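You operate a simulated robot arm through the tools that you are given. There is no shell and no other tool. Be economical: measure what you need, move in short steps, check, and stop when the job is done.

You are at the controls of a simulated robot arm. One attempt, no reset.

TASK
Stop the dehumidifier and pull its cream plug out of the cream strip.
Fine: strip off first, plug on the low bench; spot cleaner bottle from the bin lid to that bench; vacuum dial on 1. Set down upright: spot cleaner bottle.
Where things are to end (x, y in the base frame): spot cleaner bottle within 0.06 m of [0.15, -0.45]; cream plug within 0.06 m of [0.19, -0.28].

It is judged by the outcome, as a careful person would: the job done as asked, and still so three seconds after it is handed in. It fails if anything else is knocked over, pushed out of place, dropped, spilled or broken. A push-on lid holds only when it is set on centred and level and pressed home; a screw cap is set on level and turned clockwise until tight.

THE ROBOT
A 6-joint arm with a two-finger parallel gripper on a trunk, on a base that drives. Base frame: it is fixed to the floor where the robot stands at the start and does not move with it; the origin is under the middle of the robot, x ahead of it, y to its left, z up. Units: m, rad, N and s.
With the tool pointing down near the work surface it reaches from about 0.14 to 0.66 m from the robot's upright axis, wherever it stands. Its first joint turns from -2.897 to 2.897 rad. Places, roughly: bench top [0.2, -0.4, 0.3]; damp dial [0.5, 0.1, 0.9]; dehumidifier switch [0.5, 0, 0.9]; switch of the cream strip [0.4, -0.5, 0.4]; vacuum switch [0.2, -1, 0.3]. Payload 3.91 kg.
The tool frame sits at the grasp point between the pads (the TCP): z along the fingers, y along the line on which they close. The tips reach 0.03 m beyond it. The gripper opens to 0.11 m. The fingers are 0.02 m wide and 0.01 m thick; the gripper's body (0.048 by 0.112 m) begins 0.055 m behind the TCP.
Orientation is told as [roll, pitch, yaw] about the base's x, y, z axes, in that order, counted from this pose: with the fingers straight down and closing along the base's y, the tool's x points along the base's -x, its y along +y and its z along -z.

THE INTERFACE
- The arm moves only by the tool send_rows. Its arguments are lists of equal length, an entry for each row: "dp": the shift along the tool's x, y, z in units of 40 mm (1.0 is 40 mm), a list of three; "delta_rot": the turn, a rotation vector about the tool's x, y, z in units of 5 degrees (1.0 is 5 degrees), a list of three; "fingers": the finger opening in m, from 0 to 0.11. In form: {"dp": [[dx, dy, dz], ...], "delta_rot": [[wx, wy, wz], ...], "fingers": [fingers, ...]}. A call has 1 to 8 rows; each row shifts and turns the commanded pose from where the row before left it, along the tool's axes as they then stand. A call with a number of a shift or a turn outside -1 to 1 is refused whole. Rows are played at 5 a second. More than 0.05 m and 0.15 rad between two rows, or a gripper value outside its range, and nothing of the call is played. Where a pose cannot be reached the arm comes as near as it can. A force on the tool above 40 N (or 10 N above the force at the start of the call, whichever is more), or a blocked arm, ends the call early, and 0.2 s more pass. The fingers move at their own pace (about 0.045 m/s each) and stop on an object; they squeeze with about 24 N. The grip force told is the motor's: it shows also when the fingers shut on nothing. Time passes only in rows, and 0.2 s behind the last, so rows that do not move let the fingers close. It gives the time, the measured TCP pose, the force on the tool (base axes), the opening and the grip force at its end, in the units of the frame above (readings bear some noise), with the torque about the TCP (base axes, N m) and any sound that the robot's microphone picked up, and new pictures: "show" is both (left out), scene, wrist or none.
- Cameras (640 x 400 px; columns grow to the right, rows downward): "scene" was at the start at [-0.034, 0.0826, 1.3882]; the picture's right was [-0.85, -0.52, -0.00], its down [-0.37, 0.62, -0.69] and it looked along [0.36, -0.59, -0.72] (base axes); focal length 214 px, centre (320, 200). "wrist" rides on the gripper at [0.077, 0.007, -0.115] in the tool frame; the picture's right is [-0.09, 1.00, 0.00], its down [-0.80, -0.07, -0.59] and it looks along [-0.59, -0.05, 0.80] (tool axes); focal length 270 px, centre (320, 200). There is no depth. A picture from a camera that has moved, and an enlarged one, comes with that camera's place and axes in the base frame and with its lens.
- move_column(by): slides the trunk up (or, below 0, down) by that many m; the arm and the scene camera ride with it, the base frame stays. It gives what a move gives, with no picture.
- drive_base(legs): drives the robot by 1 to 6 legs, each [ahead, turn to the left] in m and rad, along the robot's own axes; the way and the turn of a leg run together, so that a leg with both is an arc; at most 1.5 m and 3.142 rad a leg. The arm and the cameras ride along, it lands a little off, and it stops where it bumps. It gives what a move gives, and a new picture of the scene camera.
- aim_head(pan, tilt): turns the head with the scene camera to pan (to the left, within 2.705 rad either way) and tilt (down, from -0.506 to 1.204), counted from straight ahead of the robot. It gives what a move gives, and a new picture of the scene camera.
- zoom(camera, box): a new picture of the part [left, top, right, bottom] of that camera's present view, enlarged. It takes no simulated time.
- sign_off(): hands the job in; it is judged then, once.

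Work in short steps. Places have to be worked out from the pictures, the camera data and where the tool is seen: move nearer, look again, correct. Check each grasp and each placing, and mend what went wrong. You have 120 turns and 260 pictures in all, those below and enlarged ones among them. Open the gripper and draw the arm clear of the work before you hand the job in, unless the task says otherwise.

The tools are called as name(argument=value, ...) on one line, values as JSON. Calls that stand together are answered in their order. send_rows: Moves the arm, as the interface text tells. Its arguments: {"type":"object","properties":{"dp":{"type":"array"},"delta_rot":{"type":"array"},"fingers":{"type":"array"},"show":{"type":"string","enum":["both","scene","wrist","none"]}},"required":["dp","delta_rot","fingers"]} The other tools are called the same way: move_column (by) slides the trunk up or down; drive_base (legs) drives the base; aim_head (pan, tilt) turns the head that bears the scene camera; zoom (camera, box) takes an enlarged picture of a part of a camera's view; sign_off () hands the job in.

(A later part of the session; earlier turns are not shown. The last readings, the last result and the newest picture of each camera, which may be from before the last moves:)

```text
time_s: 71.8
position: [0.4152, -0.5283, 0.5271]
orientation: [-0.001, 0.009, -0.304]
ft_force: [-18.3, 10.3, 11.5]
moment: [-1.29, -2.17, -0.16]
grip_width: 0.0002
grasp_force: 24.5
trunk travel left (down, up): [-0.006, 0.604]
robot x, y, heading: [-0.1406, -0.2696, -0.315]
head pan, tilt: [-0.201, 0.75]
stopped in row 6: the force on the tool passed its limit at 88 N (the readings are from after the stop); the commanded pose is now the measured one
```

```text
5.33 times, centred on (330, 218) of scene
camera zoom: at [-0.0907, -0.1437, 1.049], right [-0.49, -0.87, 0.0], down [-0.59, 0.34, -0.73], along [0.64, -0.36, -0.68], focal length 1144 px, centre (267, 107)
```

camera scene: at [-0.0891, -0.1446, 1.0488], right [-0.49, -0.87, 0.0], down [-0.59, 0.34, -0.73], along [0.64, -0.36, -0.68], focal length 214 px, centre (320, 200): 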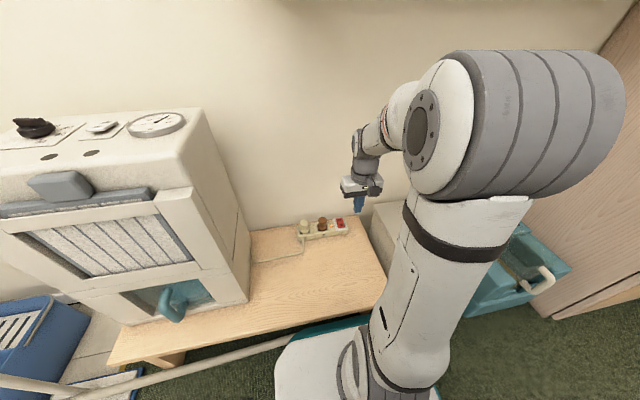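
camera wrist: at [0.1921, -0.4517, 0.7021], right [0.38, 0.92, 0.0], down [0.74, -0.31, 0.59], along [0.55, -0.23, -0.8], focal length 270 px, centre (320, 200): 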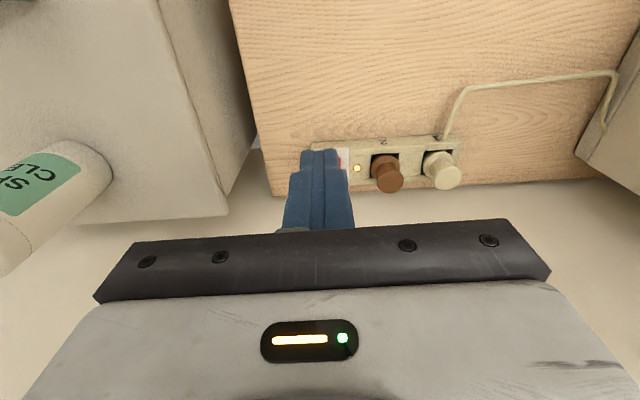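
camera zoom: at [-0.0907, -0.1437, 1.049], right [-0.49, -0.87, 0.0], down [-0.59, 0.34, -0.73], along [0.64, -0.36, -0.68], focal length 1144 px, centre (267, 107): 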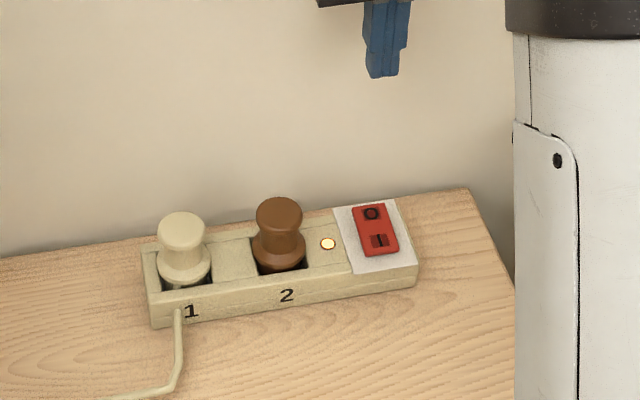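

The hand met the wall slightly; the latest steep view puts O at about (0.401, −0.518). I back off 14 mm and descend above it.

send_rows(dp=[[0.35, 0.12, 0], [0, 0, 0], [0, 0, 0.8], [0, 0, 0.8], [0, 0, 0.8]], delta_rot=[[0, 0, 0], [0, 0, 0], [0, 0, 0], [0, 0, 0], [0, 0, 0]], fingers=[0, 0, 0, 0, 0], show="none")

zoom(camera="wrist", box=[200, 60, 440, 210])

zoom(camera="scene", box=[270, 180, 390, 255])

```text
time_s: 73.0
position: [0.403, -0.5183, 0.4292]
orientation: [0.002, 0.011, -0.303]
ft_force: [0.5, -0.1, 0.7]
moment: [-0.01, 0.02, 0.0]
grip_width: 0.0001
grasp_force: 23.8
trunk travel left (down, up): [-0.006, 0.604]
robot x, y, heading: [-0.1368, -0.2712, -0.314]
head pan, tilt: [-0.201, 0.75]
```

```text
2.67 times, centred on (320, 135) of wrist
camera zoom: at [0.3331, -0.4909, 0.5441], right [0.38, 0.92, 0.0], down [0.75, -0.31, 0.59], along [0.54, -0.22, -0.81], focal length 721 px, centre (320, 373)
```

zoom: 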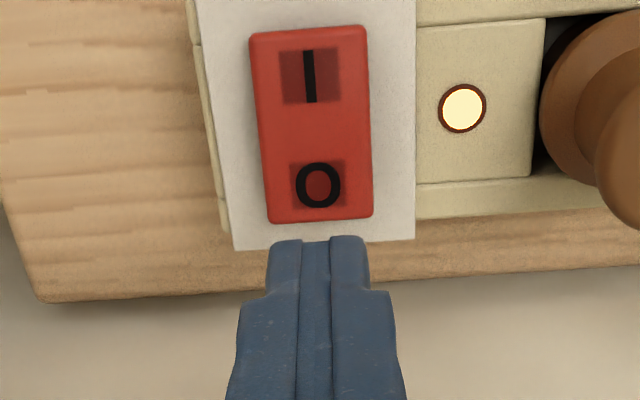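

```text
5.33 times, centred on (330, 218) of scene
camera zoom: at [-0.0889, -0.1446, 1.0488], right [-0.49, -0.87, 0.0], down [-0.59, 0.34, -0.73], along [0.64, -0.36, -0.68], focal length 1144 px, centre (267, 107)
```

zoom: 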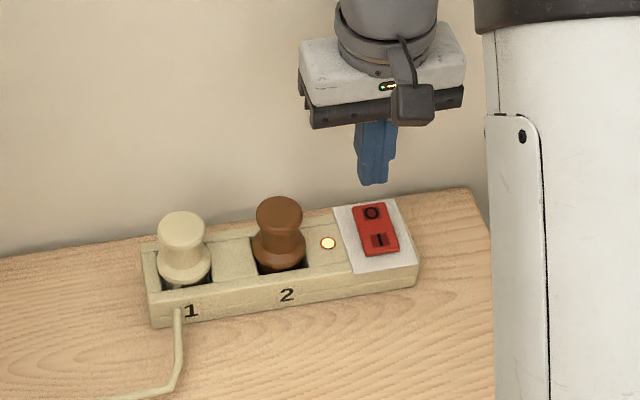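

Well aligned. I press down in small steps.

send_rows(dp=[[0, 0, 0.5], [0, 0, 0.25], [0, 0, 0.15], [0, 0, 0.15], [0, 0, 0.15], [0, 0, 0.15], [0, 0, 0.15]], delta_rot=[[0, 0, 0], [0, 0, 0], [0, 0, 0], [0, 0, 0], [0, 0, 0], [0, 0, 0], [0, 0, 0]], fingers=[0, 0, 0, 0, 0, 0, 0], show="none")

zoom(camera="scene", box=[270, 180, 390, 255])

```text
time_s: 74.0
position: [0.4041, -0.5194, 0.3952]
orientation: [0.0, 0.003, -0.303]
ft_force: [-3.9, 2.1, 22.3]
moment: [0.15, 0.33, -0.02]
grip_width: 0.0
grasp_force: 24.0
trunk travel left (down, up): [-0.006, 0.604]
robot x, y, heading: [-0.1327, -0.2675, -0.313]
head pan, tilt: [-0.201, 0.75]
stopped in row 4: the force on the tool passed its limit at 49 N (the readings are from after the stop); the commanded pose is now the measured one
```

```text
5.33 times, centred on (330, 218) of scene
camera zoom: at [-0.0902, -0.144, 1.049], right [-0.49, -0.87, 0.0], down [-0.59, 0.34, -0.73], along [0.64, -0.36, -0.68], focal length 1144 px, centre (267, 107)
```

zoom: 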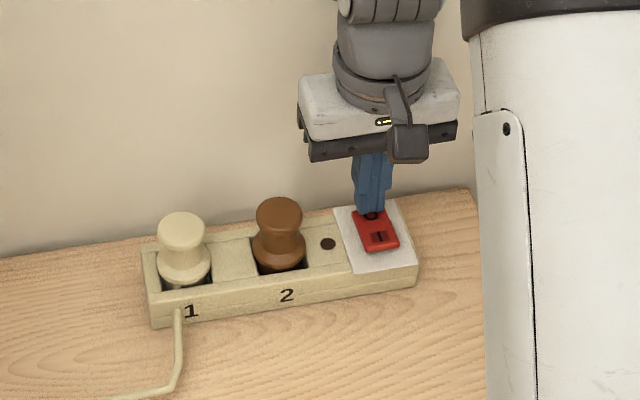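

The strip's light is out. I lift and move toward the cream plug, opening the fingers a bit.

send_rows(dp=[[0, 0, -1], [0, 0, -1], [0.2, 0, -0.9], [0.2, 0.9, 0], [0.2, 0.9, 0], [0.2, 0.9, 0], [0.2, 0.9, 0]], delta_rot=[[0, 0, 0], [0, 0, 0], [0, 0, 0], [0, 0, 0], [0, 0, 0], [0, 0, 0], [0, 0, 0]], fingers=[0, 0, 0.03, 0.06, 0.06, 0.06, 0.06], show="wrist")

zoom(camera="wrist", box=[200, 60, 440, 210])

zoom(camera="scene", box=[260, 170, 380, 245])

```text
time_s: 75.6
position: [0.4096, -0.3693, 0.5104]
orientation: [0.001, 0.007, -0.302]
ft_force: [-1.1, -0.3, 1.3]
moment: [0.01, -0.02, 0.0]
grip_width: 0.06
grasp_force: 0.0
trunk travel left (down, up): [-0.006, 0.604]
robot x, y, heading: [-0.1343, -0.2714, -0.319]
head pan, tilt: [-0.201, 0.75]
camera wrist: at [0.3392, -0.3419, 0.6239], right [0.38, 0.92, 0.0], down [0.75, -0.31, 0.59], along [0.54, -0.22, -0.81], focal length 270 px, centre (320, 200)
```

wrist: 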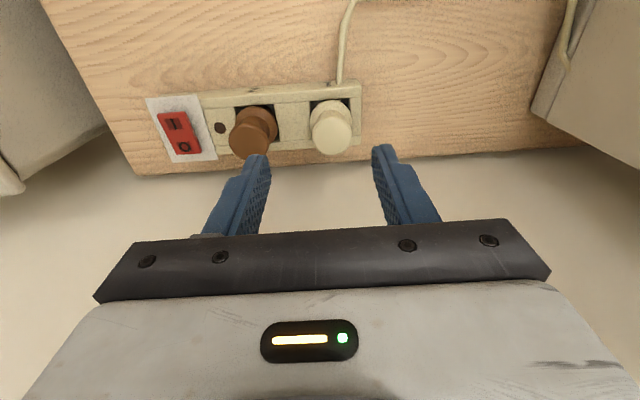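

```text
2.67 times, centred on (320, 135) of wrist
camera zoom: at [0.3392, -0.3419, 0.6239], right [0.38, 0.92, 0.0], down [0.75, -0.31, 0.59], along [0.54, -0.22, -0.81], focal length 721 px, centre (320, 373)
```

zoom: 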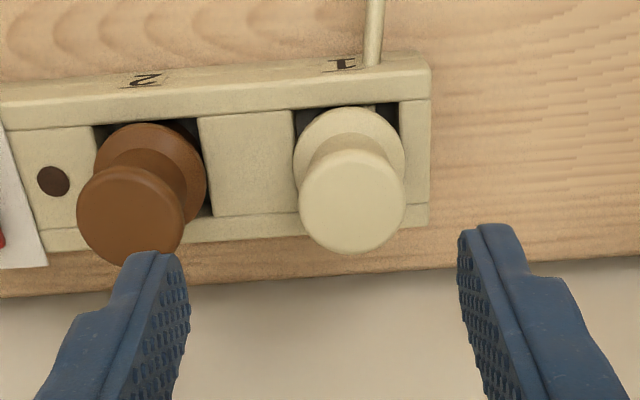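

```text
5.33 times, centred on (320, 208) of scene
camera zoom: at [-0.0887, -0.1449, 1.0488], right [-0.49, -0.87, 0.0], down [-0.59, 0.34, -0.73], along [0.64, -0.36, -0.68], focal length 1144 px, centre (320, 160)
```

zoom: 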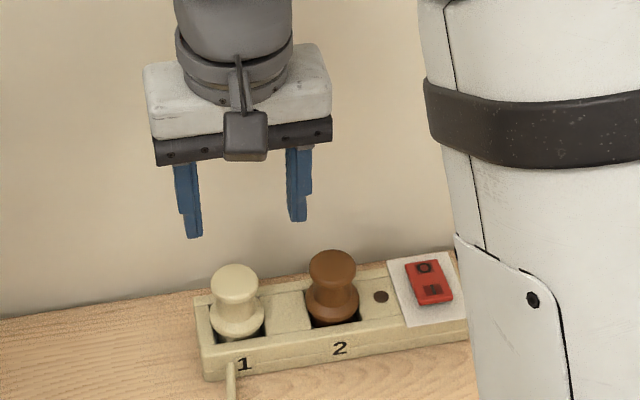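

The plug's knob is at (0.421, −0.364), top z≈0.42. I align and descend around it, stopping with the tips above the strip.

send_rows(dp=[[-0.21, 0.2, 0], [0, 0, 0.9], [0, 0, 0.9], [0, 0, 0.7], [0, 0, 0]], delta_rot=[[0, 0, 0], [0, 0, 0], [0, 0, 0], [0, 0, 0], [0, 0, 0]], fingers=[0.06, 0.06, 0.06, 0.06, 0.06], show="wrist")

zoom(camera="scene", box=[260, 170, 380, 245])

```text
time_s: 76.8
position: [0.4175, -0.3646, 0.4079]
orientation: [-0.002, 0.008, -0.302]
ft_force: [-0.5, -0.1, 0.2]
moment: [-0.03, 0.01, -0.02]
grip_width: 0.0597
grasp_force: 0.0
trunk travel left (down, up): [-0.006, 0.604]
robot x, y, heading: [-0.1385, -0.271, -0.312]
head pan, tilt: [-0.201, 0.75]
camera wrist: at [0.3484, -0.3369, 0.5225], right [0.38, 0.92, 0.0], down [0.75, -0.31, 0.59], along [0.54, -0.22, -0.81], focal length 270 px, centre (320, 200)
```

wrist: 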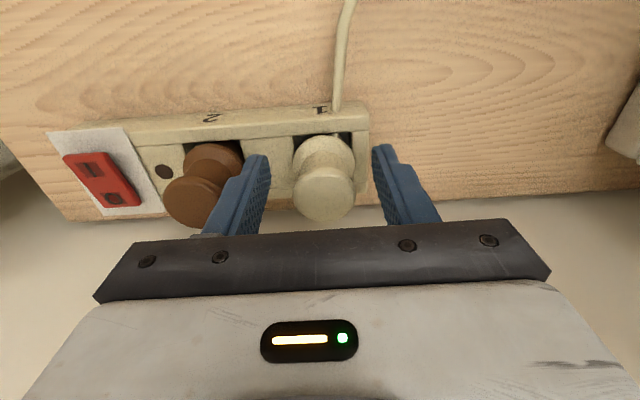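

```text
5.33 times, centred on (320, 208) of scene
camera zoom: at [-0.0887, -0.1446, 1.0488], right [-0.49, -0.87, 0.0], down [-0.59, 0.34, -0.73], along [0.64, -0.36, -0.68], focal length 1144 px, centre (320, 160)
```

zoom: 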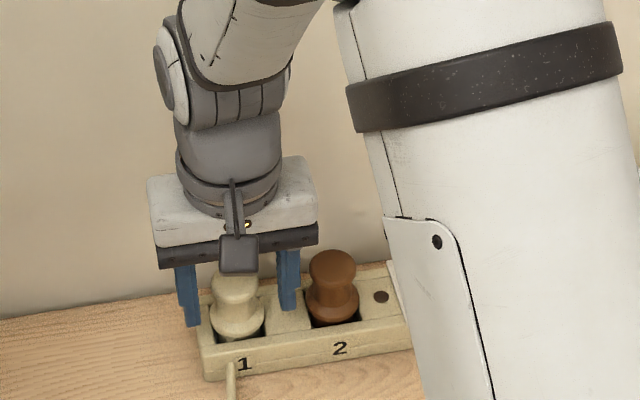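

Fingers straddle the plug. I close and check the grip.

send_rows(dp=[[0, 0, 0], [0, 0, 0], [0, 0, 0], [0, 0, 0]], delta_rot=[[0, 0, 0], [0, 0, 0], [0, 0, 0], [0, 0, 0]], fingers=[0.03, 0.015, 0.01, 0.01], show="wrist")

```text
time_s: 77.8
position: [0.4177, -0.3656, 0.4086]
orientation: [0.0, 0.005, -0.302]
ft_force: [0.0, 0.0, 1.1]
moment: [0.0, 0.02, -0.02]
grip_width: 0.0329
grasp_force: 24.2
trunk travel left (down, up): [-0.006, 0.604]
robot x, y, heading: [-0.1344, -0.2692, -0.318]
head pan, tilt: [-0.201, 0.75]
camera wrist: at [0.3485, -0.3369, 0.5228], right [0.38, 0.92, 0.0], down [0.75, -0.31, 0.59], along [0.54, -0.22, -0.81], focal length 270 px, centre (320, 200)
```

wrist: 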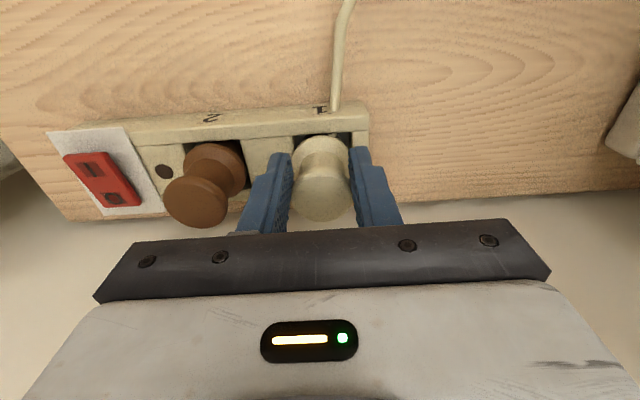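

Gripped at 33 mm. I pull straight up in small steps.

send_rows(dp=[[0, 0, -0.2], [0, 0, -0.2], [0, 0, -0.3], [0, 0, -0.4], [0, 0, -0.5], [0, 0, -0.5]], delta_rot=[[0, 0, 0], [0, 0, 0], [0, 0, 0], [0, 0, 0], [0, 0, 0], [0, 0, 0]], fingers=[0.01, 0.01, 0.01, 0.01, 0.01, 0.01], show="wrist")

zoom(camera="scene", box=[260, 170, 380, 245])

```text
time_s: 79.2
position: [0.4191, -0.366, 0.4936]
orientation: [0.0, 0.009, -0.302]
ft_force: [-0.1, 0.2, -2.1]
moment: [-0.01, 0.09, 0.0]
grip_width: 0.033
grasp_force: 23.9
trunk travel left (down, up): [-0.006, 0.604]
robot x, y, heading: [-0.1344, -0.2706, -0.313]
head pan, tilt: [-0.201, 0.75]
camera wrist: at [0.3493, -0.3376, 0.6071], right [0.38, 0.92, 0.0], down [0.75, -0.31, 0.59], along [0.54, -0.22, -0.81], focal length 270 px, centre (320, 200)
```

wrist: 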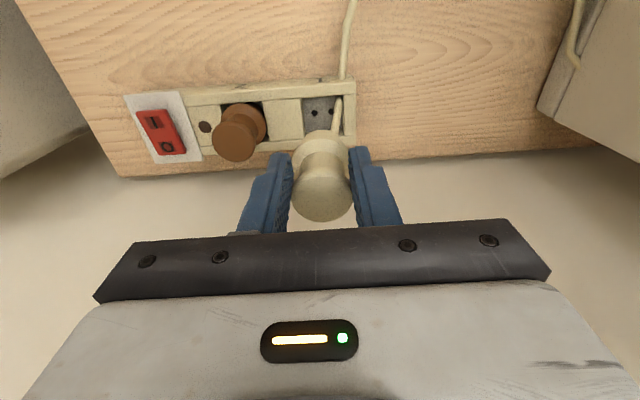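

```text
5.33 times, centred on (320, 208) of scene
camera zoom: at [-0.0885, -0.1447, 1.0488], right [-0.49, -0.87, 0.0], down [-0.59, 0.34, -0.73], along [0.64, -0.36, -0.68], focal length 1144 px, centre (320, 160)
```

zoom: 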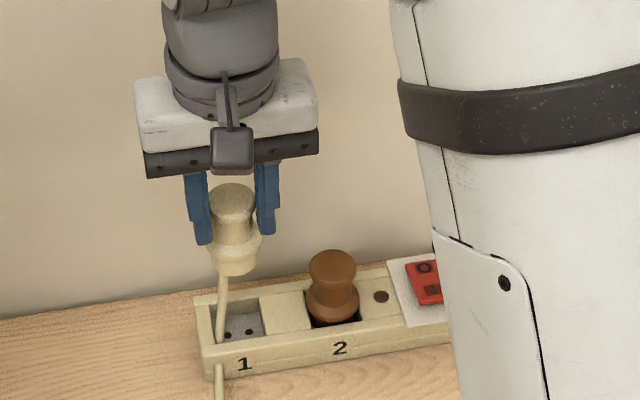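

The plug is out with its cord. I carry it over the bench toward (0.19, −0.28).

send_rows(dp=[[0.87, 0.05, 0], [0.87, 0.05, 0], [0.87, 0.05, 0], [0.87, 0.05, 0], [0.87, 0.05, 0], [0.87, 0.05, 0], [0.87, 0.05, 0]], delta_rot=[[0, 0, 0], [0, 0, 0], [0, 0, 0], [0, 0, 0], [0, 0, 0], [0, 0, 0], [0, 0, 0]], fingers=[0.01, 0.01, 0.01, 0.01, 0.01, 0.01, 0.01])

```text
time_s: 80.8
position: [0.19, -0.2791, 0.4949]
orientation: [-0.001, 0.007, -0.301]
ft_force: [0.5, 0.6, -1.0]
moment: [0.01, 0.05, 0.02]
grip_width: 0.0326
grasp_force: 23.6
trunk travel left (down, up): [-0.006, 0.604]
robot x, y, heading: [-0.1302, -0.2714, -0.315]
head pan, tilt: [-0.201, 0.75]
camera scene: at [-0.0884, -0.1447, 1.0488], right [-0.49, -0.87, 0.0], down [-0.59, 0.34, -0.73], along [0.64, -0.36, -0.68], focal length 214 px, centre (320, 200)
camera wrist: at [0.1212, -0.2505, 0.6093], right [0.38, 0.92, 0.0], down [0.75, -0.31, 0.59], along [0.54, -0.22, -0.81], focal length 270 px, centre (320, 200)
```

scene: 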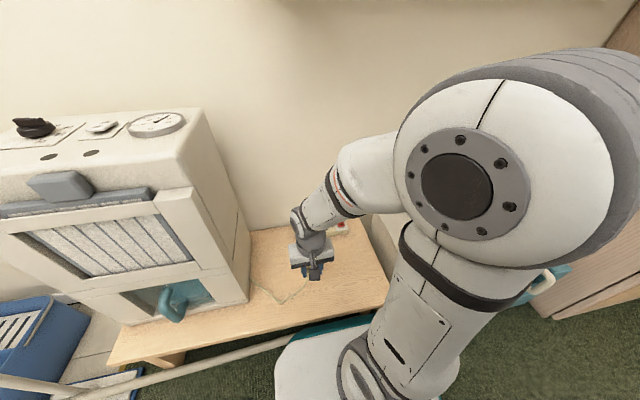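
wrist: 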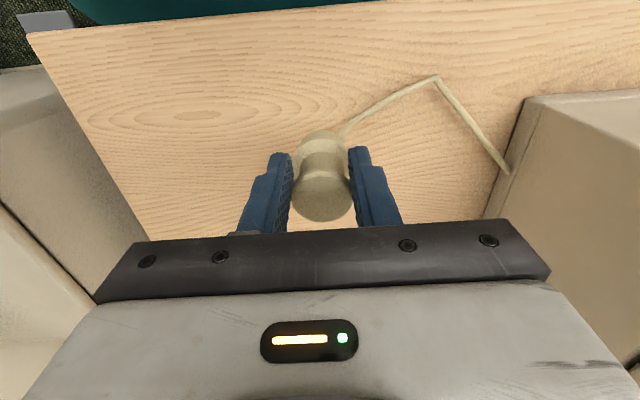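

Over the target; I lower it to the bench gently.

send_rows(dp=[[0, 0, 0.9], [0, 0, 0.9], [0, 0, 0.6], [0, 0, 0.2], [0, 0, 0.15], [0, 0, 0.15]], delta_rot=[[0, 0, 0], [0, 0, 0], [0, 0, 0], [0, 0, 0], [0, 0, 0], [0, 0, 0]], fingers=[0.01, 0.01, 0.01, 0.01, 0.01, 0.01], show="wrist")

zoom(camera="scene", box=[240, 200, 400, 300])

```text
time_s: 82.1
position: [0.214, -0.2773, 0.3888]
orientation: [0.002, 0.004, -0.303]
ft_force: [-8.4, 0.4, 33.4]
moment: [-0.12, -0.26, 0.01]
grip_width: 0.0316
grasp_force: 23.8
out of reach, approached as far as the arm can: row 1, 2, 4
trunk travel left (down, up): [-0.006, 0.604]
robot x, y, heading: [-0.1355, -0.2707, -0.314]
head pan, tilt: [-0.201, 0.75]
stopped in row 6: the force on the tool passed its limit at 47 N (the readings are from after the stop); the commanded pose is now the measured one
camera wrist: at [0.1438, -0.2493, 0.5032], right [0.38, 0.92, 0.0], down [0.75, -0.31, 0.59], along [0.55, -0.22, -0.81], focal length 270 px, centre (320, 200)
```

wrist: 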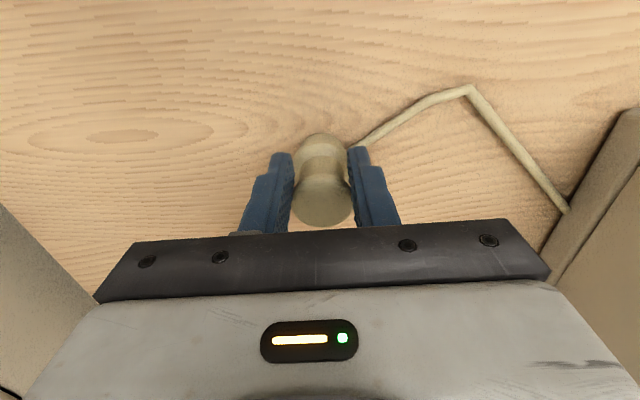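

```text
4.00 times, centred on (320, 250) of scene
camera zoom: at [-0.0904, -0.1445, 1.0494], right [-0.49, -0.87, 0.0], down [-0.59, 0.34, -0.73], along [0.64, -0.36, -0.68], focal length 858 px, centre (320, 0)
```

zoom: 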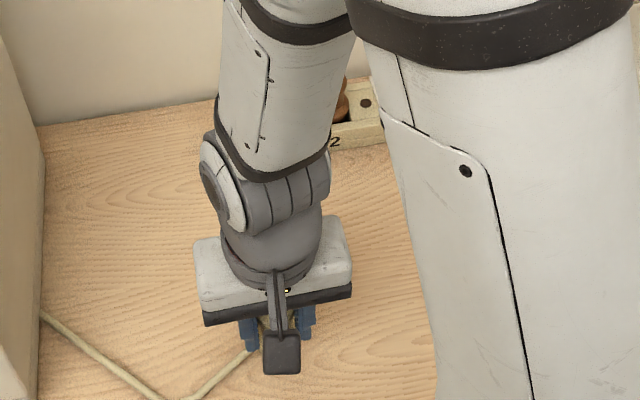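

The plug rests on the bench at about (0.214, −0.277), within tolerance. I ease off the pressure and open the fingers.

send_rows(dp=[[0, 0, -0.1], [0, 0, 0], [0, 0, 0], [0, 0, 0]], delta_rot=[[0, 0, 0], [0, 0, 0], [0, 0, 0], [0, 0, 0]], fingers=[0.01, 0.035, 0.05, 0.07], show="wrist")

```text
time_s: 83.1
position: [0.2146, -0.2766, 0.3916]
orientation: [0.0, 0.007, -0.303]
ft_force: [1.2, -0.5, 0.5]
moment: [0.01, -0.01, 0.02]
grip_width: 0.0699
grasp_force: 0.1
trunk travel left (down, up): [-0.006, 0.604]
robot x, y, heading: [-0.1357, -0.2703, -0.313]
head pan, tilt: [-0.201, 0.75]
camera wrist: at [0.1448, -0.2494, 0.5057], right [0.38, 0.92, 0.0], down [0.75, -0.31, 0.59], along [0.54, -0.22, -0.81], focal length 270 px, centre (320, 200)
```

wrist: 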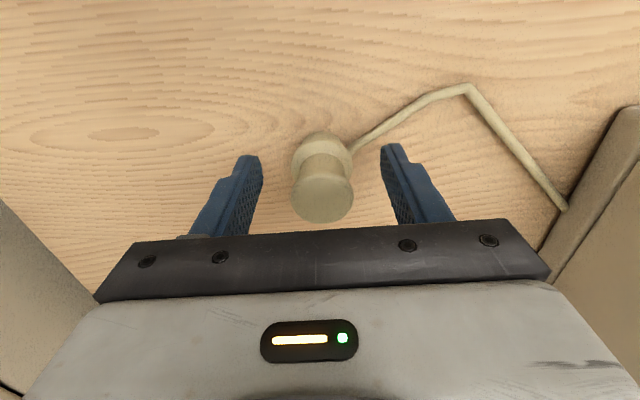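

The plug stands on the bench at the target. I lift clear, then move toward the bottle on the bin lid, staying in front of it.

send_rows(dp=[[0, 0, -0.6], [0, 0, -1], [0, 0, -1], [0, 0, -1], [0, 0, -1], [0, 0, -1]], delta_rot=[[0, 0, 0], [0, 0, 0], [0, 0, 0], [0, 0, 0], [0, 0, 0], [0, 0, 0]], fingers=[0.07, 0.07, 0.07, 0.07, 0.07, 0.07], show="wrist")

send_rows(dp=[[0, -0.95, 0], [0, -0.95, 0], [0, -0.95, 0], [0, -0.95, 0], [0, -0.95, 0], [0, -0.95, 0], [0, -0.95, 0]], delta_rot=[[0, 0, 0], [0, 0, 0], [0, 0, 0], [0, 0, 0], [0, 0, 0], [0, 0, 0], [0, 0, 0]], fingers=[0.07, 0.07, 0.07, 0.07, 0.07, 0.07, 0.07])

```text
time_s: 84.5
position: [0.2164, -0.2782, 0.6159]
orientation: [0.001, 0.01, -0.302]
ft_force: [-1.1, 0.3, -0.4]
moment: [0.0, 0.04, 0.01]
grip_width: 0.07
grasp_force: 0.0
trunk travel left (down, up): [-0.006, 0.604]
robot x, y, heading: [-0.1312, -0.2668, -0.316]
head pan, tilt: [-0.201, 0.75]
camera wrist: at [0.1463, -0.2501, 0.7299], right [0.38, 0.92, 0.0], down [0.75, -0.31, 0.59], along [0.54, -0.22, -0.81], focal length 270 px, centre (320, 200)
```

wrist: 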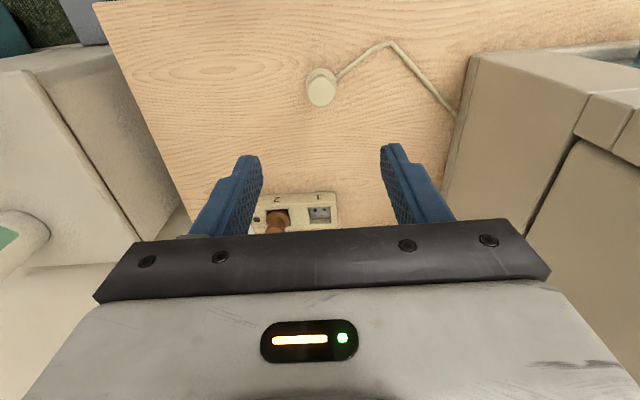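

```text
time_s: 86.1
position: [0.1369, -0.5331, 0.6147]
orientation: [-0.001, 0.007, -0.303]
ft_force: [0.0, 1.0, 0.4]
moment: [0.0, 0.02, 0.04]
grip_width: 0.0699
grasp_force: 0.0
trunk travel left (down, up): [-0.006, 0.604]
robot x, y, heading: [-0.1361, -0.2696, -0.317]
head pan, tilt: [-0.201, 0.75]
camera scene: at [-0.089, -0.1444, 1.0488], right [-0.49, -0.87, 0.0], down [-0.59, 0.34, -0.73], along [0.64, -0.36, -0.68], focal length 214 px, centre (320, 200)
camera wrist: at [0.067, -0.5046, 0.7297], right [0.38, 0.92, 0.0], down [0.75, -0.31, 0.59], along [0.54, -0.22, -0.81], focal length 270 px, centre (320, 200)
```

scene: 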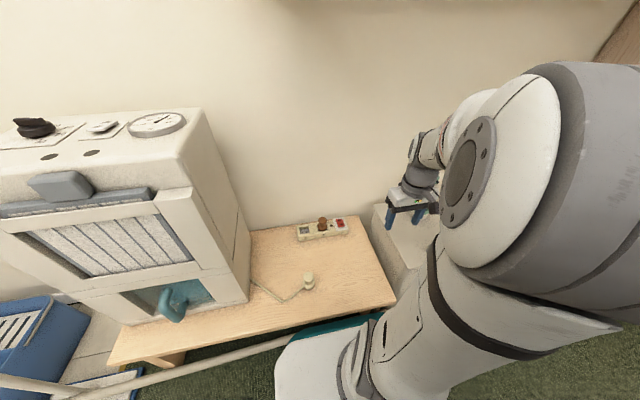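
wrist: 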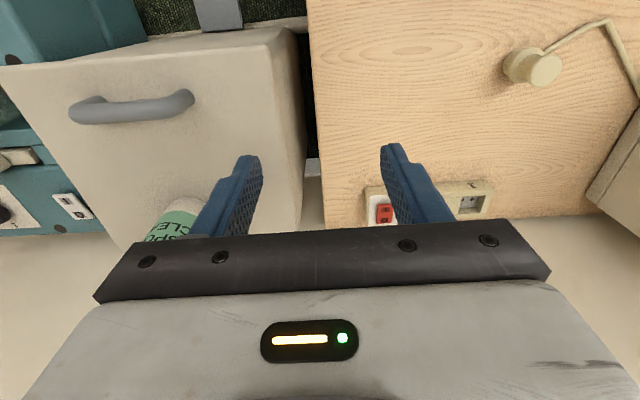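

I move further right to line up with the bottle, opening the fingers fully.

send_rows(dp=[[0.2, -1, 0], [0.2, -1, 0], [0.2, -1, 0], [0, -1, 0], [0, -1, 0]], delta_rot=[[0, 0, 0], [0, 0, 0], [0, 0, 0], [0, 0, 0], [0, 0, 0]], fingers=[0.09, 0.1, 0.11, 0.11, 0.11], show="wrist")

aim_head(pan=-0.65, tilt=0.6)

```text
time_s: 87.3
position: [0.053, -0.7156, 0.6159]
orientation: [-0.001, 0.007, -0.304]
ft_force: [-0.6, 0.4, 0.0]
moment: [-0.06, -0.01, 0.0]
grip_width: 0.1099
grasp_force: 0.2
trunk travel left (down, up): [-0.006, 0.604]
robot x, y, heading: [-0.1411, -0.27, -0.315]
head pan, tilt: [-0.201, 0.75]
camera wrist: at [-0.0161, -0.6881, 0.7301], right [0.38, 0.92, 0.0], down [0.75, -0.31, 0.59], along [0.54, -0.22, -0.81], focal length 270 px, centre (320, 200)
```

wrist: 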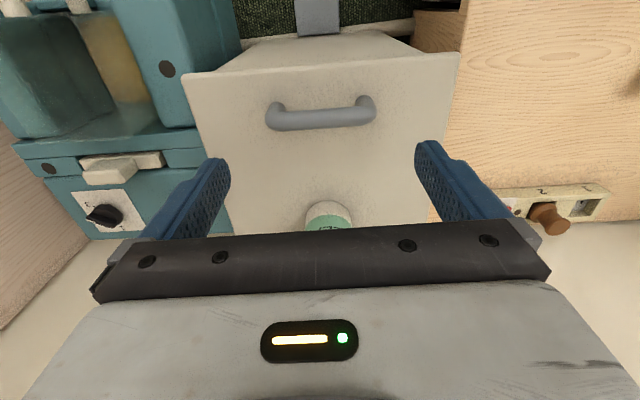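

```text
time_s: 88.2
position: [0.0549, -0.7165, 0.6163]
orientation: [0.001, 0.006, -0.303]
ft_force: [-0.1, 0.3, -0.8]
moment: [-0.04, 0.0, 0.03]
grip_width: 0.1099
grasp_force: 0.1
trunk travel left (down, up): [-0.006, 0.604]
robot x, y, heading: [-0.1358, -0.2725, -0.314]
head pan, tilt: [-0.649, 0.6]
camera scene: at [-0.1106, -0.1763, 1.0616], right [-0.82, -0.57, 0.0], down [-0.32, 0.46, -0.82], along [0.47, -0.68, -0.57], focal length 214 px, centre (320, 200)
```

scene: 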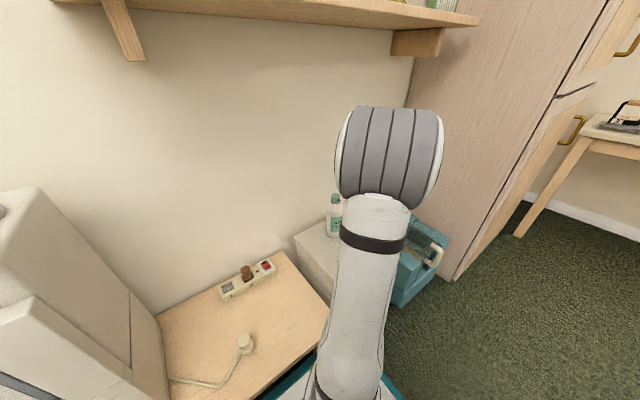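

I zoom on the bottle to see its profile before choosing the gripping height.

zoom(camera="scene", box=[290, 180, 370, 260])

```text
5.00 times, centred on (330, 220) of scene
camera zoom: at [-0.1106, -0.1763, 1.0616], right [-0.82, -0.57, 0.0], down [-0.32, 0.46, -0.82], along [0.47, -0.68, -0.57], focal length 1072 px, centre (270, 100)
```

zoom: 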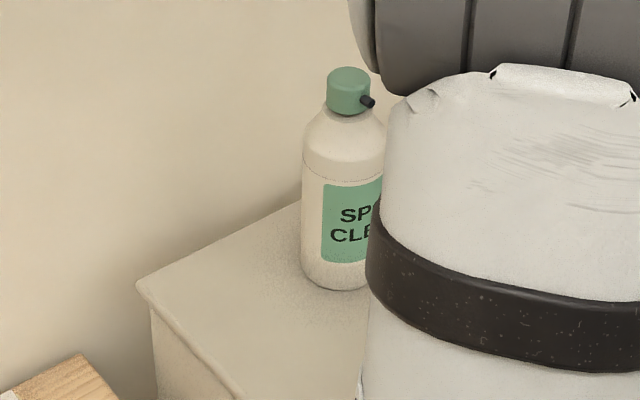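

The bottle: base z≈0.40, cap top ≈0.59, axis about (0.240, −0.776). I approach horizontally at a height where the pads will take the cap/neck, first partway.

send_rows(dp=[[0, 0, 0.95], [-0.85, 0, 0], [-0.85, 0, 0], [-0.85, 0, 0]], delta_rot=[[0, 0, 0], [0, 0, 0], [0, 0, 0], [0, 0, 0]], fingers=[0.11, 0.11, 0.11, 0.11], show="wrist")

zoom(camera="scene", box=[260, 130, 400, 270])

```text
time_s: 89.2
position: [0.1505, -0.7456, 0.5772]
orientation: [-0.002, 0.007, -0.302]
ft_force: [-0.1, 0.6, 0.2]
moment: [0.0, -0.01, 0.03]
grip_width: 0.1099
grasp_force: 0.2
trunk travel left (down, up): [-0.006, 0.604]
robot x, y, heading: [-0.1325, -0.2722, -0.314]
head pan, tilt: [-0.649, 0.6]
camera wrist: at [0.0801, -0.7184, 0.6914], right [0.38, 0.92, 0.0], down [0.75, -0.31, 0.59], along [0.54, -0.22, -0.81], focal length 270 px, centre (320, 200)
```

wrist: 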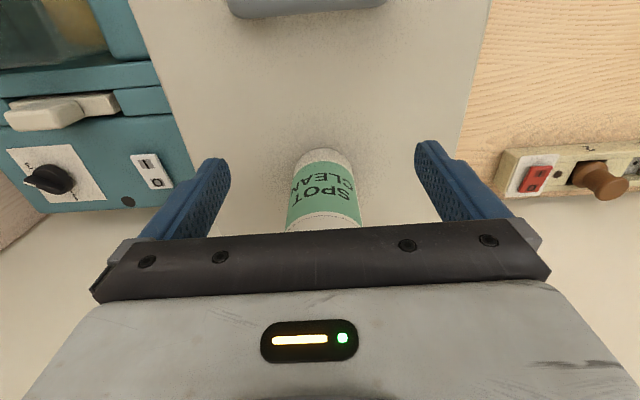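

```text
2.86 times, centred on (330, 200) of scene
camera zoom: at [-0.1109, -0.1762, 1.0617], right [-0.82, -0.57, 0.0], down [-0.32, 0.46, -0.83], along [0.47, -0.68, -0.56], focal length 613 px, centre (291, 200)
```

zoom: 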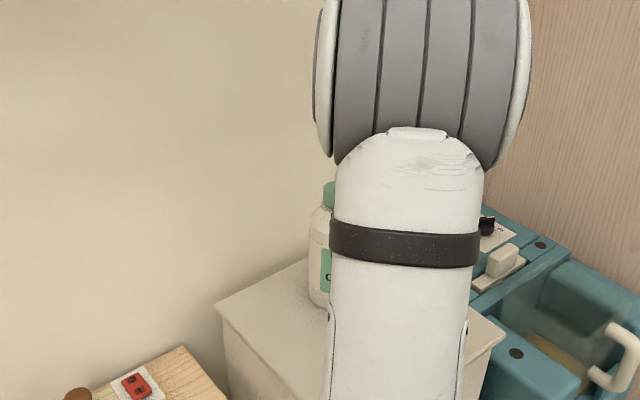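

The bottle is centred between the fingers. I advance the remaining 96 mm.

send_rows(dp=[[-0.8, 0, 0], [-0.8, -0.04, 0], [-0.8, 0, 0], [0, 0, 0]], delta_rot=[[0, 0, 0], [0, 0, 0], [0, 0, 0], [0, 0, 0]], fingers=[0.11, 0.11, 0.11, 0.11], show="wrist")

aim_head(pan=-0.45, tilt=0.55)

```text
time_s: 90.2
position: [0.2427, -0.7765, 0.5767]
orientation: [0.0, 0.008, -0.304]
ft_force: [0.7, -0.3, -0.4]
moment: [0.0, 0.02, 0.0]
grip_width: 0.1099
grasp_force: 0.1
trunk travel left (down, up): [-0.006, 0.604]
robot x, y, heading: [-0.1343, -0.2725, -0.318]
head pan, tilt: [-0.649, 0.6]
camera wrist: at [0.1723, -0.7485, 0.6909], right [0.38, 0.92, 0.0], down [0.75, -0.31, 0.59], along [0.54, -0.22, -0.81], focal length 270 px, centre (320, 200)
```

wrist: 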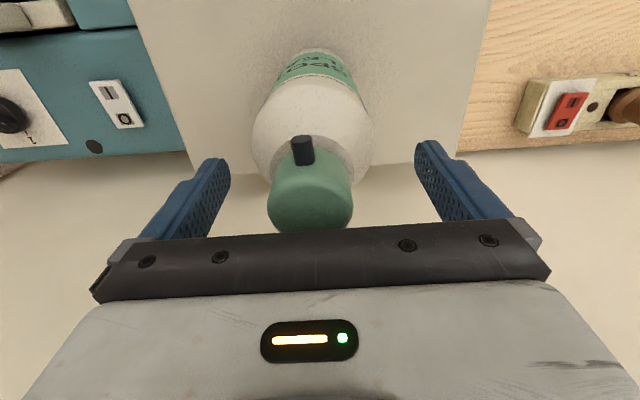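

```text
time_s: 91.0
position: [0.2419, -0.7761, 0.5762]
orientation: [0.0, 0.007, -0.303]
ft_force: [-0.3, 0.2, -0.3]
moment: [0.03, 0.0, 0.01]
grip_width: 0.1099
grasp_force: 0.1
trunk travel left (down, up): [-0.006, 0.604]
robot x, y, heading: [-0.133, -0.2683, -0.315]
head pan, tilt: [-0.45, 0.55]
camera scene: at [-0.0962, -0.1661, 1.0662], right [-0.69, -0.72, 0.0], down [-0.38, 0.36, -0.85], along [0.61, -0.59, -0.52], focal length 214 px, centre (320, 200)
```

scene: 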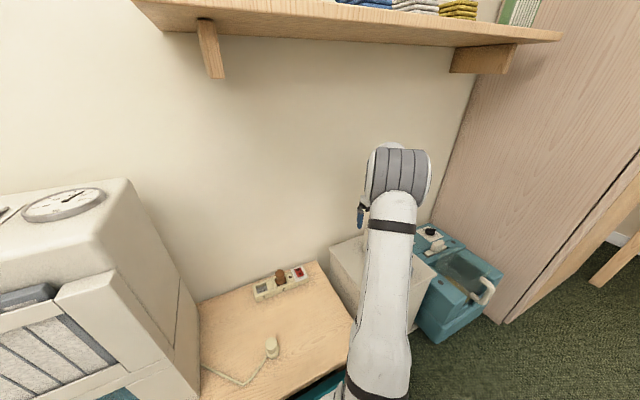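

The cap is centred between the pads. I close on it.

send_rows(dp=[[0, 0, -0.1], [0, 0, 0], [0, 0, 0], [0, 0, 0], [0, 0, 0], [0, 0, 0]], delta_rot=[[0, 0, 0], [0, 0, 0], [0, 0, 0], [0, 0, 0], [0, 0, 0], [0, 0, 0]], fingers=[0.09, 0.07, 0.055, 0.045, 0.02, 0.02], show="wrist")

```text
time_s: 92.4
position: [0.242, -0.7767, 0.5811]
orientation: [-0.001, 0.008, -0.304]
ft_force: [-1.1, -2.1, 3.5]
moment: [-0.12, -0.02, 0.02]
grip_width: 0.0667
grasp_force: 23.3
trunk travel left (down, up): [-0.006, 0.604]
robot x, y, heading: [-0.1361, -0.2689, -0.318]
head pan, tilt: [-0.45, 0.55]
camera wrist: at [0.1724, -0.7484, 0.6952], right [0.38, 0.92, 0.0], down [0.75, -0.31, 0.59], along [0.54, -0.22, -0.81], focal length 270 px, centre (320, 200)
```

wrist: 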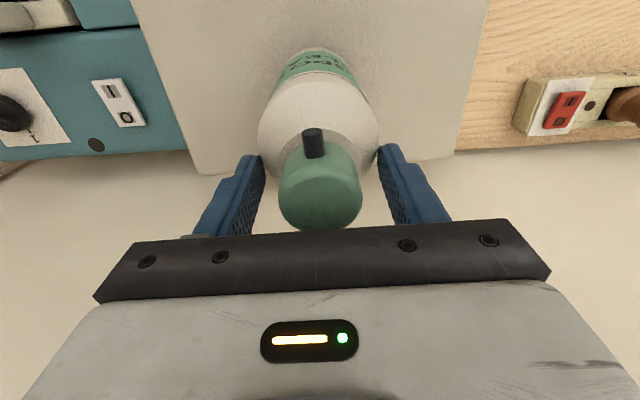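

The tips touched the bottle's shoulder at 67 mm, so the body reaches higher than estimated. I reopen, go 20 mm lower for a proper body grip, and close.

send_rows(dp=[[0, 0, 0], [0, 0, 0], [0, 0, 0.2], [0, 0, 0.15], [0, 0, 0.15], [0, 0, 0]], delta_rot=[[0, 0, 0], [0, 0, 0], [0, 0, 0], [0, 0, 0], [0, 0, 0], [0, 0, 0]], fingers=[0.08, 0.095, 0.095, 0.095, 0.095, 0.095], show="wrist")

```text
time_s: 93.8
position: [0.2413, -0.7758, 0.5599]
orientation: [0.0, 0.007, -0.304]
ft_force: [-0.8, 0.4, 0.1]
moment: [0.02, 0.0, -0.04]
grip_width: 0.0949
grasp_force: 0.1
trunk travel left (down, up): [-0.006, 0.604]
robot x, y, heading: [-0.1355, -0.2689, -0.314]
head pan, tilt: [-0.45, 0.55]
camera wrist: at [0.1724, -0.7478, 0.6743], right [0.38, 0.92, 0.0], down [0.75, -0.31, 0.59], along [0.54, -0.22, -0.81], focal length 270 px, centre (320, 200)
```

wrist: 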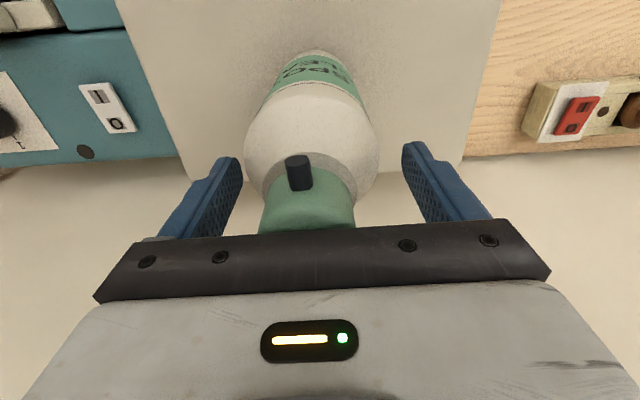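

No contact yet; a little lower, then close.

send_rows(dp=[[0, 0, 0.2], [0, 0, 0], [0, 0, 0], [0, 0, 0], [0, 0, 0], [0, 0, 0]], delta_rot=[[0, 0, 0], [0, 0, 0], [0, 0, 0], [0, 0, 0], [0, 0, 0], [0, 0, 0]], fingers=[0.095, 0.08, 0.07, 0.06, 0.04, 0.04], show="wrist")

```text
time_s: 95.2
position: [0.2413, -0.7764, 0.5517]
orientation: [0.0, 0.006, -0.303]
ft_force: [0.6, -1.1, 3.7]
moment: [-0.18, 0.0, 0.0]
grip_width: 0.0672
grasp_force: 23.9
trunk travel left (down, up): [-0.006, 0.604]
robot x, y, heading: [-0.1351, -0.2698, -0.314]
head pan, tilt: [-0.45, 0.55]
heard: click
camera wrist: at [0.172, -0.748, 0.6666], right [0.38, 0.92, 0.0], down [0.75, -0.31, 0.59], along [0.54, -0.22, -0.81], focal length 270 px, centre (320, 200)
```

wrist: 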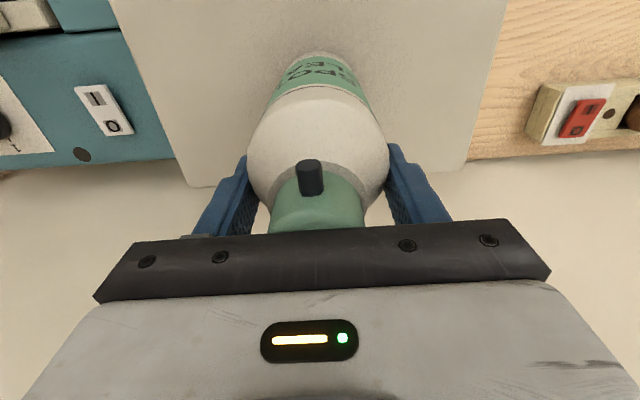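

Gripped on the body (67 mm). There was a click, which I'll check later. I lift gently and look.

send_rows(dp=[[0, 0, -0.3], [0, 0, -0.5], [0, 0, -0.6]], delta_rot=[[0, 0, 0], [0, 0, 0], [0, 0, 0]], fingers=[0.04, 0.04, 0.04])

zoom(camera="scene", box=[280, 160, 440, 320])

```text
time_s: 96.0
position: [0.2433, -0.7757, 0.6069]
orientation: [0.001, 0.009, -0.306]
ft_force: [0.5, -0.6, -5.5]
moment: [-0.02, -0.07, -0.04]
grip_width: 0.0674
grasp_force: 23.8
trunk travel left (down, up): [-0.006, 0.604]
robot x, y, heading: [-0.1351, -0.2669, -0.314]
head pan, tilt: [-0.45, 0.55]
camera scene: at [-0.0959, -0.1664, 1.0662], right [-0.69, -0.72, 0.0], down [-0.38, 0.36, -0.85], along [0.61, -0.59, -0.52], focal length 214 px, centre (320, 200)
camera wrist: at [0.1725, -0.7484, 0.7214], right [0.38, 0.92, 0.0], down [0.75, -0.31, 0.59], along [0.54, -0.22, -0.81], focal length 270 px, centre (320, 200)
```

scene: 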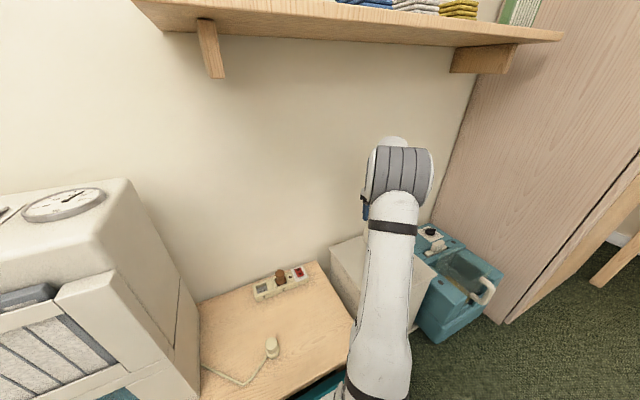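
wrist: 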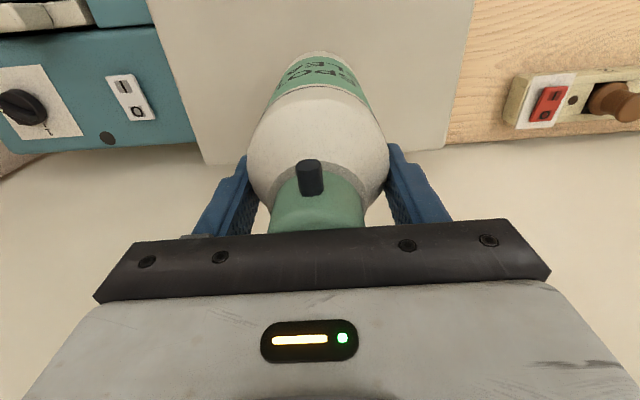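

```text
2.50 times, centred on (360, 240) of scene
camera zoom: at [-0.0959, -0.1664, 1.0662], right [-0.69, -0.72, 0.0], down [-0.38, 0.36, -0.85], along [0.61, -0.59, -0.52], focal length 536 px, centre (220, 100)
```

zoom: 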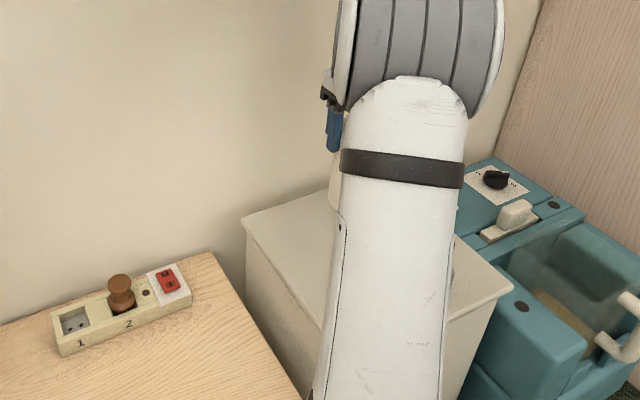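

The bottle is held and lifted. I carry it along the wall off the bin, then diagonally to above (0.15, −0.45).

send_rows(dp=[[0, 0.9, 0], [0, 0.9, 0], [0, 0.9, 0], [0.3, 0.7, 0], [0.7, 0.7, 0], [0.8, 0.7, 0], [0.8, 0.7, 0], [0.8, 0.7, 0]], delta_rot=[[0, 0, 0], [0, 0, 0], [0, 0, 0], [0, 0, 0], [0, 0, 0], [0, 0, 0], [0, 0, 0], [0, 0, 0]], fingers=[0.04, 0.04, 0.04, 0.04, 0.04, 0.04, 0.04, 0.04], show="scene")

```text
time_s: 97.8
position: [0.1861, -0.4983, 0.6081]
orientation: [0.001, 0.008, -0.304]
ft_force: [0.0, -0.1, -4.9]
moment: [0.0, -0.05, -0.01]
grip_width: 0.0672
grasp_force: 24.2
trunk travel left (down, up): [-0.006, 0.604]
robot x, y, heading: [-0.1362, -0.2705, -0.312]
head pan, tilt: [-0.45, 0.55]
camera scene: at [-0.0957, -0.1664, 1.0662], right [-0.69, -0.72, 0.0], down [-0.38, 0.36, -0.85], along [0.61, -0.59, -0.52], focal length 214 px, centre (320, 200)
```

scene: 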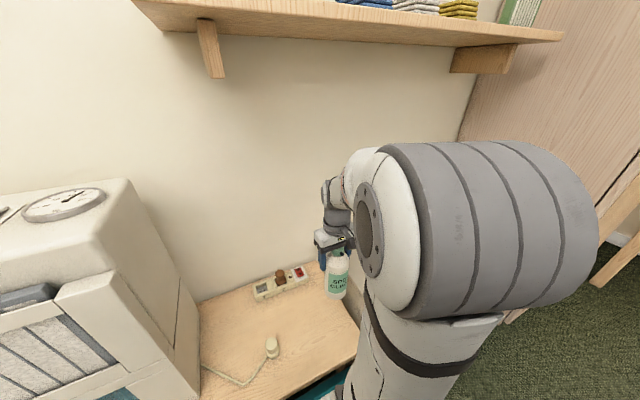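

I finish the approach and lower, slowing near the bench.

send_rows(dp=[[0.41, 0.44, 0], [0.41, 0.44, 0], [0, 0, 0.9], [0, 0, 0.9], [0, 0, 0.9], [0, 0, 0.3]], delta_rot=[[0, 0, 0], [0, 0, 0], [0, 0, 0], [0, 0, 0], [0, 0, 0], [0, 0, 0]], fingers=[0.04, 0.04, 0.04, 0.04, 0.04, 0.04])

zoom(camera="scene", box=[240, 220, 380, 360])

```text
time_s: 99.2
position: [0.1657, -0.4555, 0.4887]
orientation: [0.0, 0.008, -0.304]
ft_force: [-0.8, 0.1, -4.2]
moment: [-0.04, -0.05, 0.01]
grip_width: 0.0673
grasp_force: 23.9
trunk travel left (down, up): [-0.006, 0.604]
robot x, y, heading: [-0.1353, -0.2726, -0.316]
head pan, tilt: [-0.45, 0.55]
camera scene: at [-0.0962, -0.166, 1.0662], right [-0.69, -0.72, 0.0], down [-0.38, 0.36, -0.85], along [0.61, -0.59, -0.52], focal length 214 px, centre (320, 200)
camera wrist: at [0.095, -0.4273, 0.603], right [0.38, 0.92, 0.0], down [0.75, -0.31, 0.59], along [0.54, -0.22, -0.81], focal length 270 px, centre (320, 200)
```

scene: 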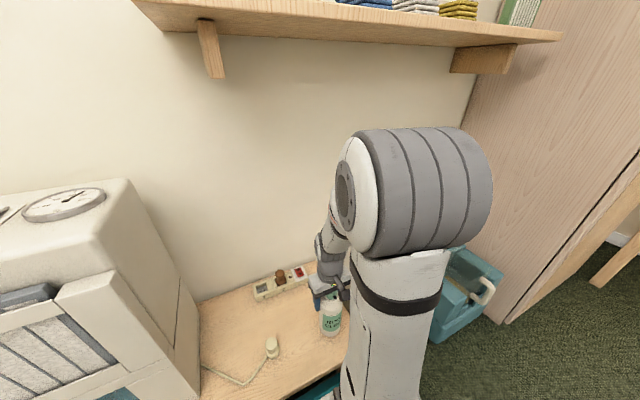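
wrist: 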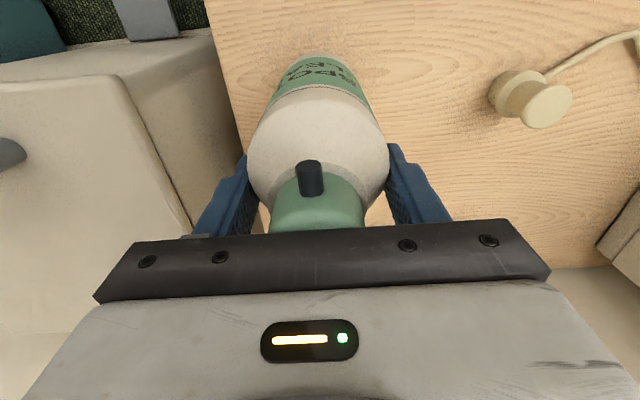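

```text
2.86 times, centred on (310, 290) of scene
camera zoom: at [-0.0962, -0.166, 1.0662], right [-0.69, -0.72, 0.0], down [-0.38, 0.36, -0.85], along [0.61, -0.59, -0.52], focal length 613 px, centre (349, -57)
```

zoom: 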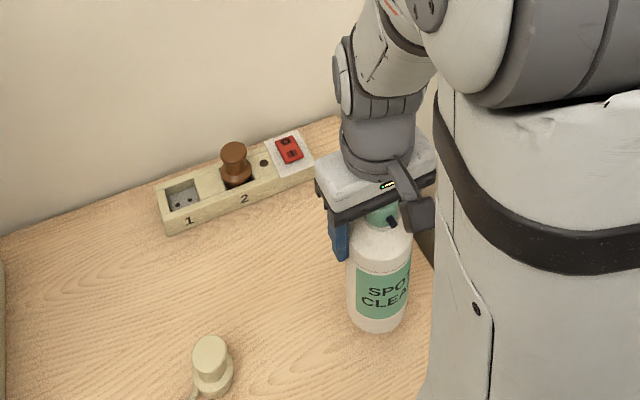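

The bottle hangs upright just above the bench. I set it down in small steps.

send_rows(dp=[[0, 0, 0.2], [0, 0, 0.15], [0, 0, 0.12], [0, 0, 0.12], [0, 0, 0.12], [0, 0, 0.12], [0, 0, 0.12], [0, 0, 0.12]], delta_rot=[[0, 0, 0], [0, 0, 0], [0, 0, 0], [0, 0, 0], [0, 0, 0], [0, 0, 0], [0, 0, 0], [0, 0, 0]], fingers=[0.04, 0.04, 0.04, 0.04, 0.04, 0.04, 0.04, 0.04], show="wrist")

```text
time_s: 101.0
position: [0.1671, -0.4576, 0.4503]
orientation: [-0.002, 0.0, -0.302]
ft_force: [-3.1, 7.7, 34.5]
moment: [0.69, 0.2, 0.0]
grip_width: 0.0667
grasp_force: 23.9
trunk travel left (down, up): [-0.006, 0.604]
robot x, y, heading: [-0.1344, -0.2695, -0.319]
head pan, tilt: [-0.45, 0.55]
stopped in row 8: the force on the tool passed its limit at 94 N (the readings are from after the stop); the commanded pose is now the measured one
camera wrist: at [0.0959, -0.428, 0.5644], right [0.38, 0.92, 0.0], down [0.74, -0.3, 0.6], along [0.55, -0.23, -0.8], focal length 270 px, centre (320, 200)
```

wrist: 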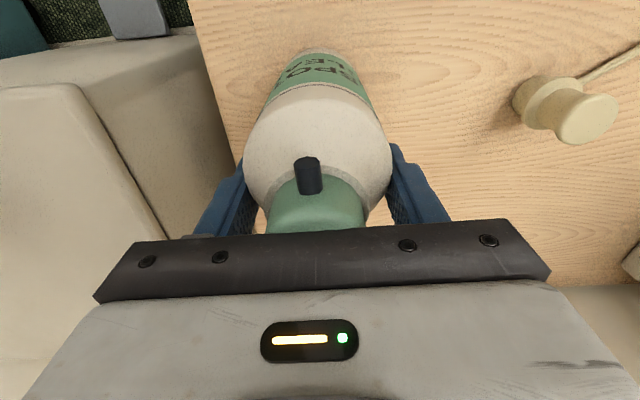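

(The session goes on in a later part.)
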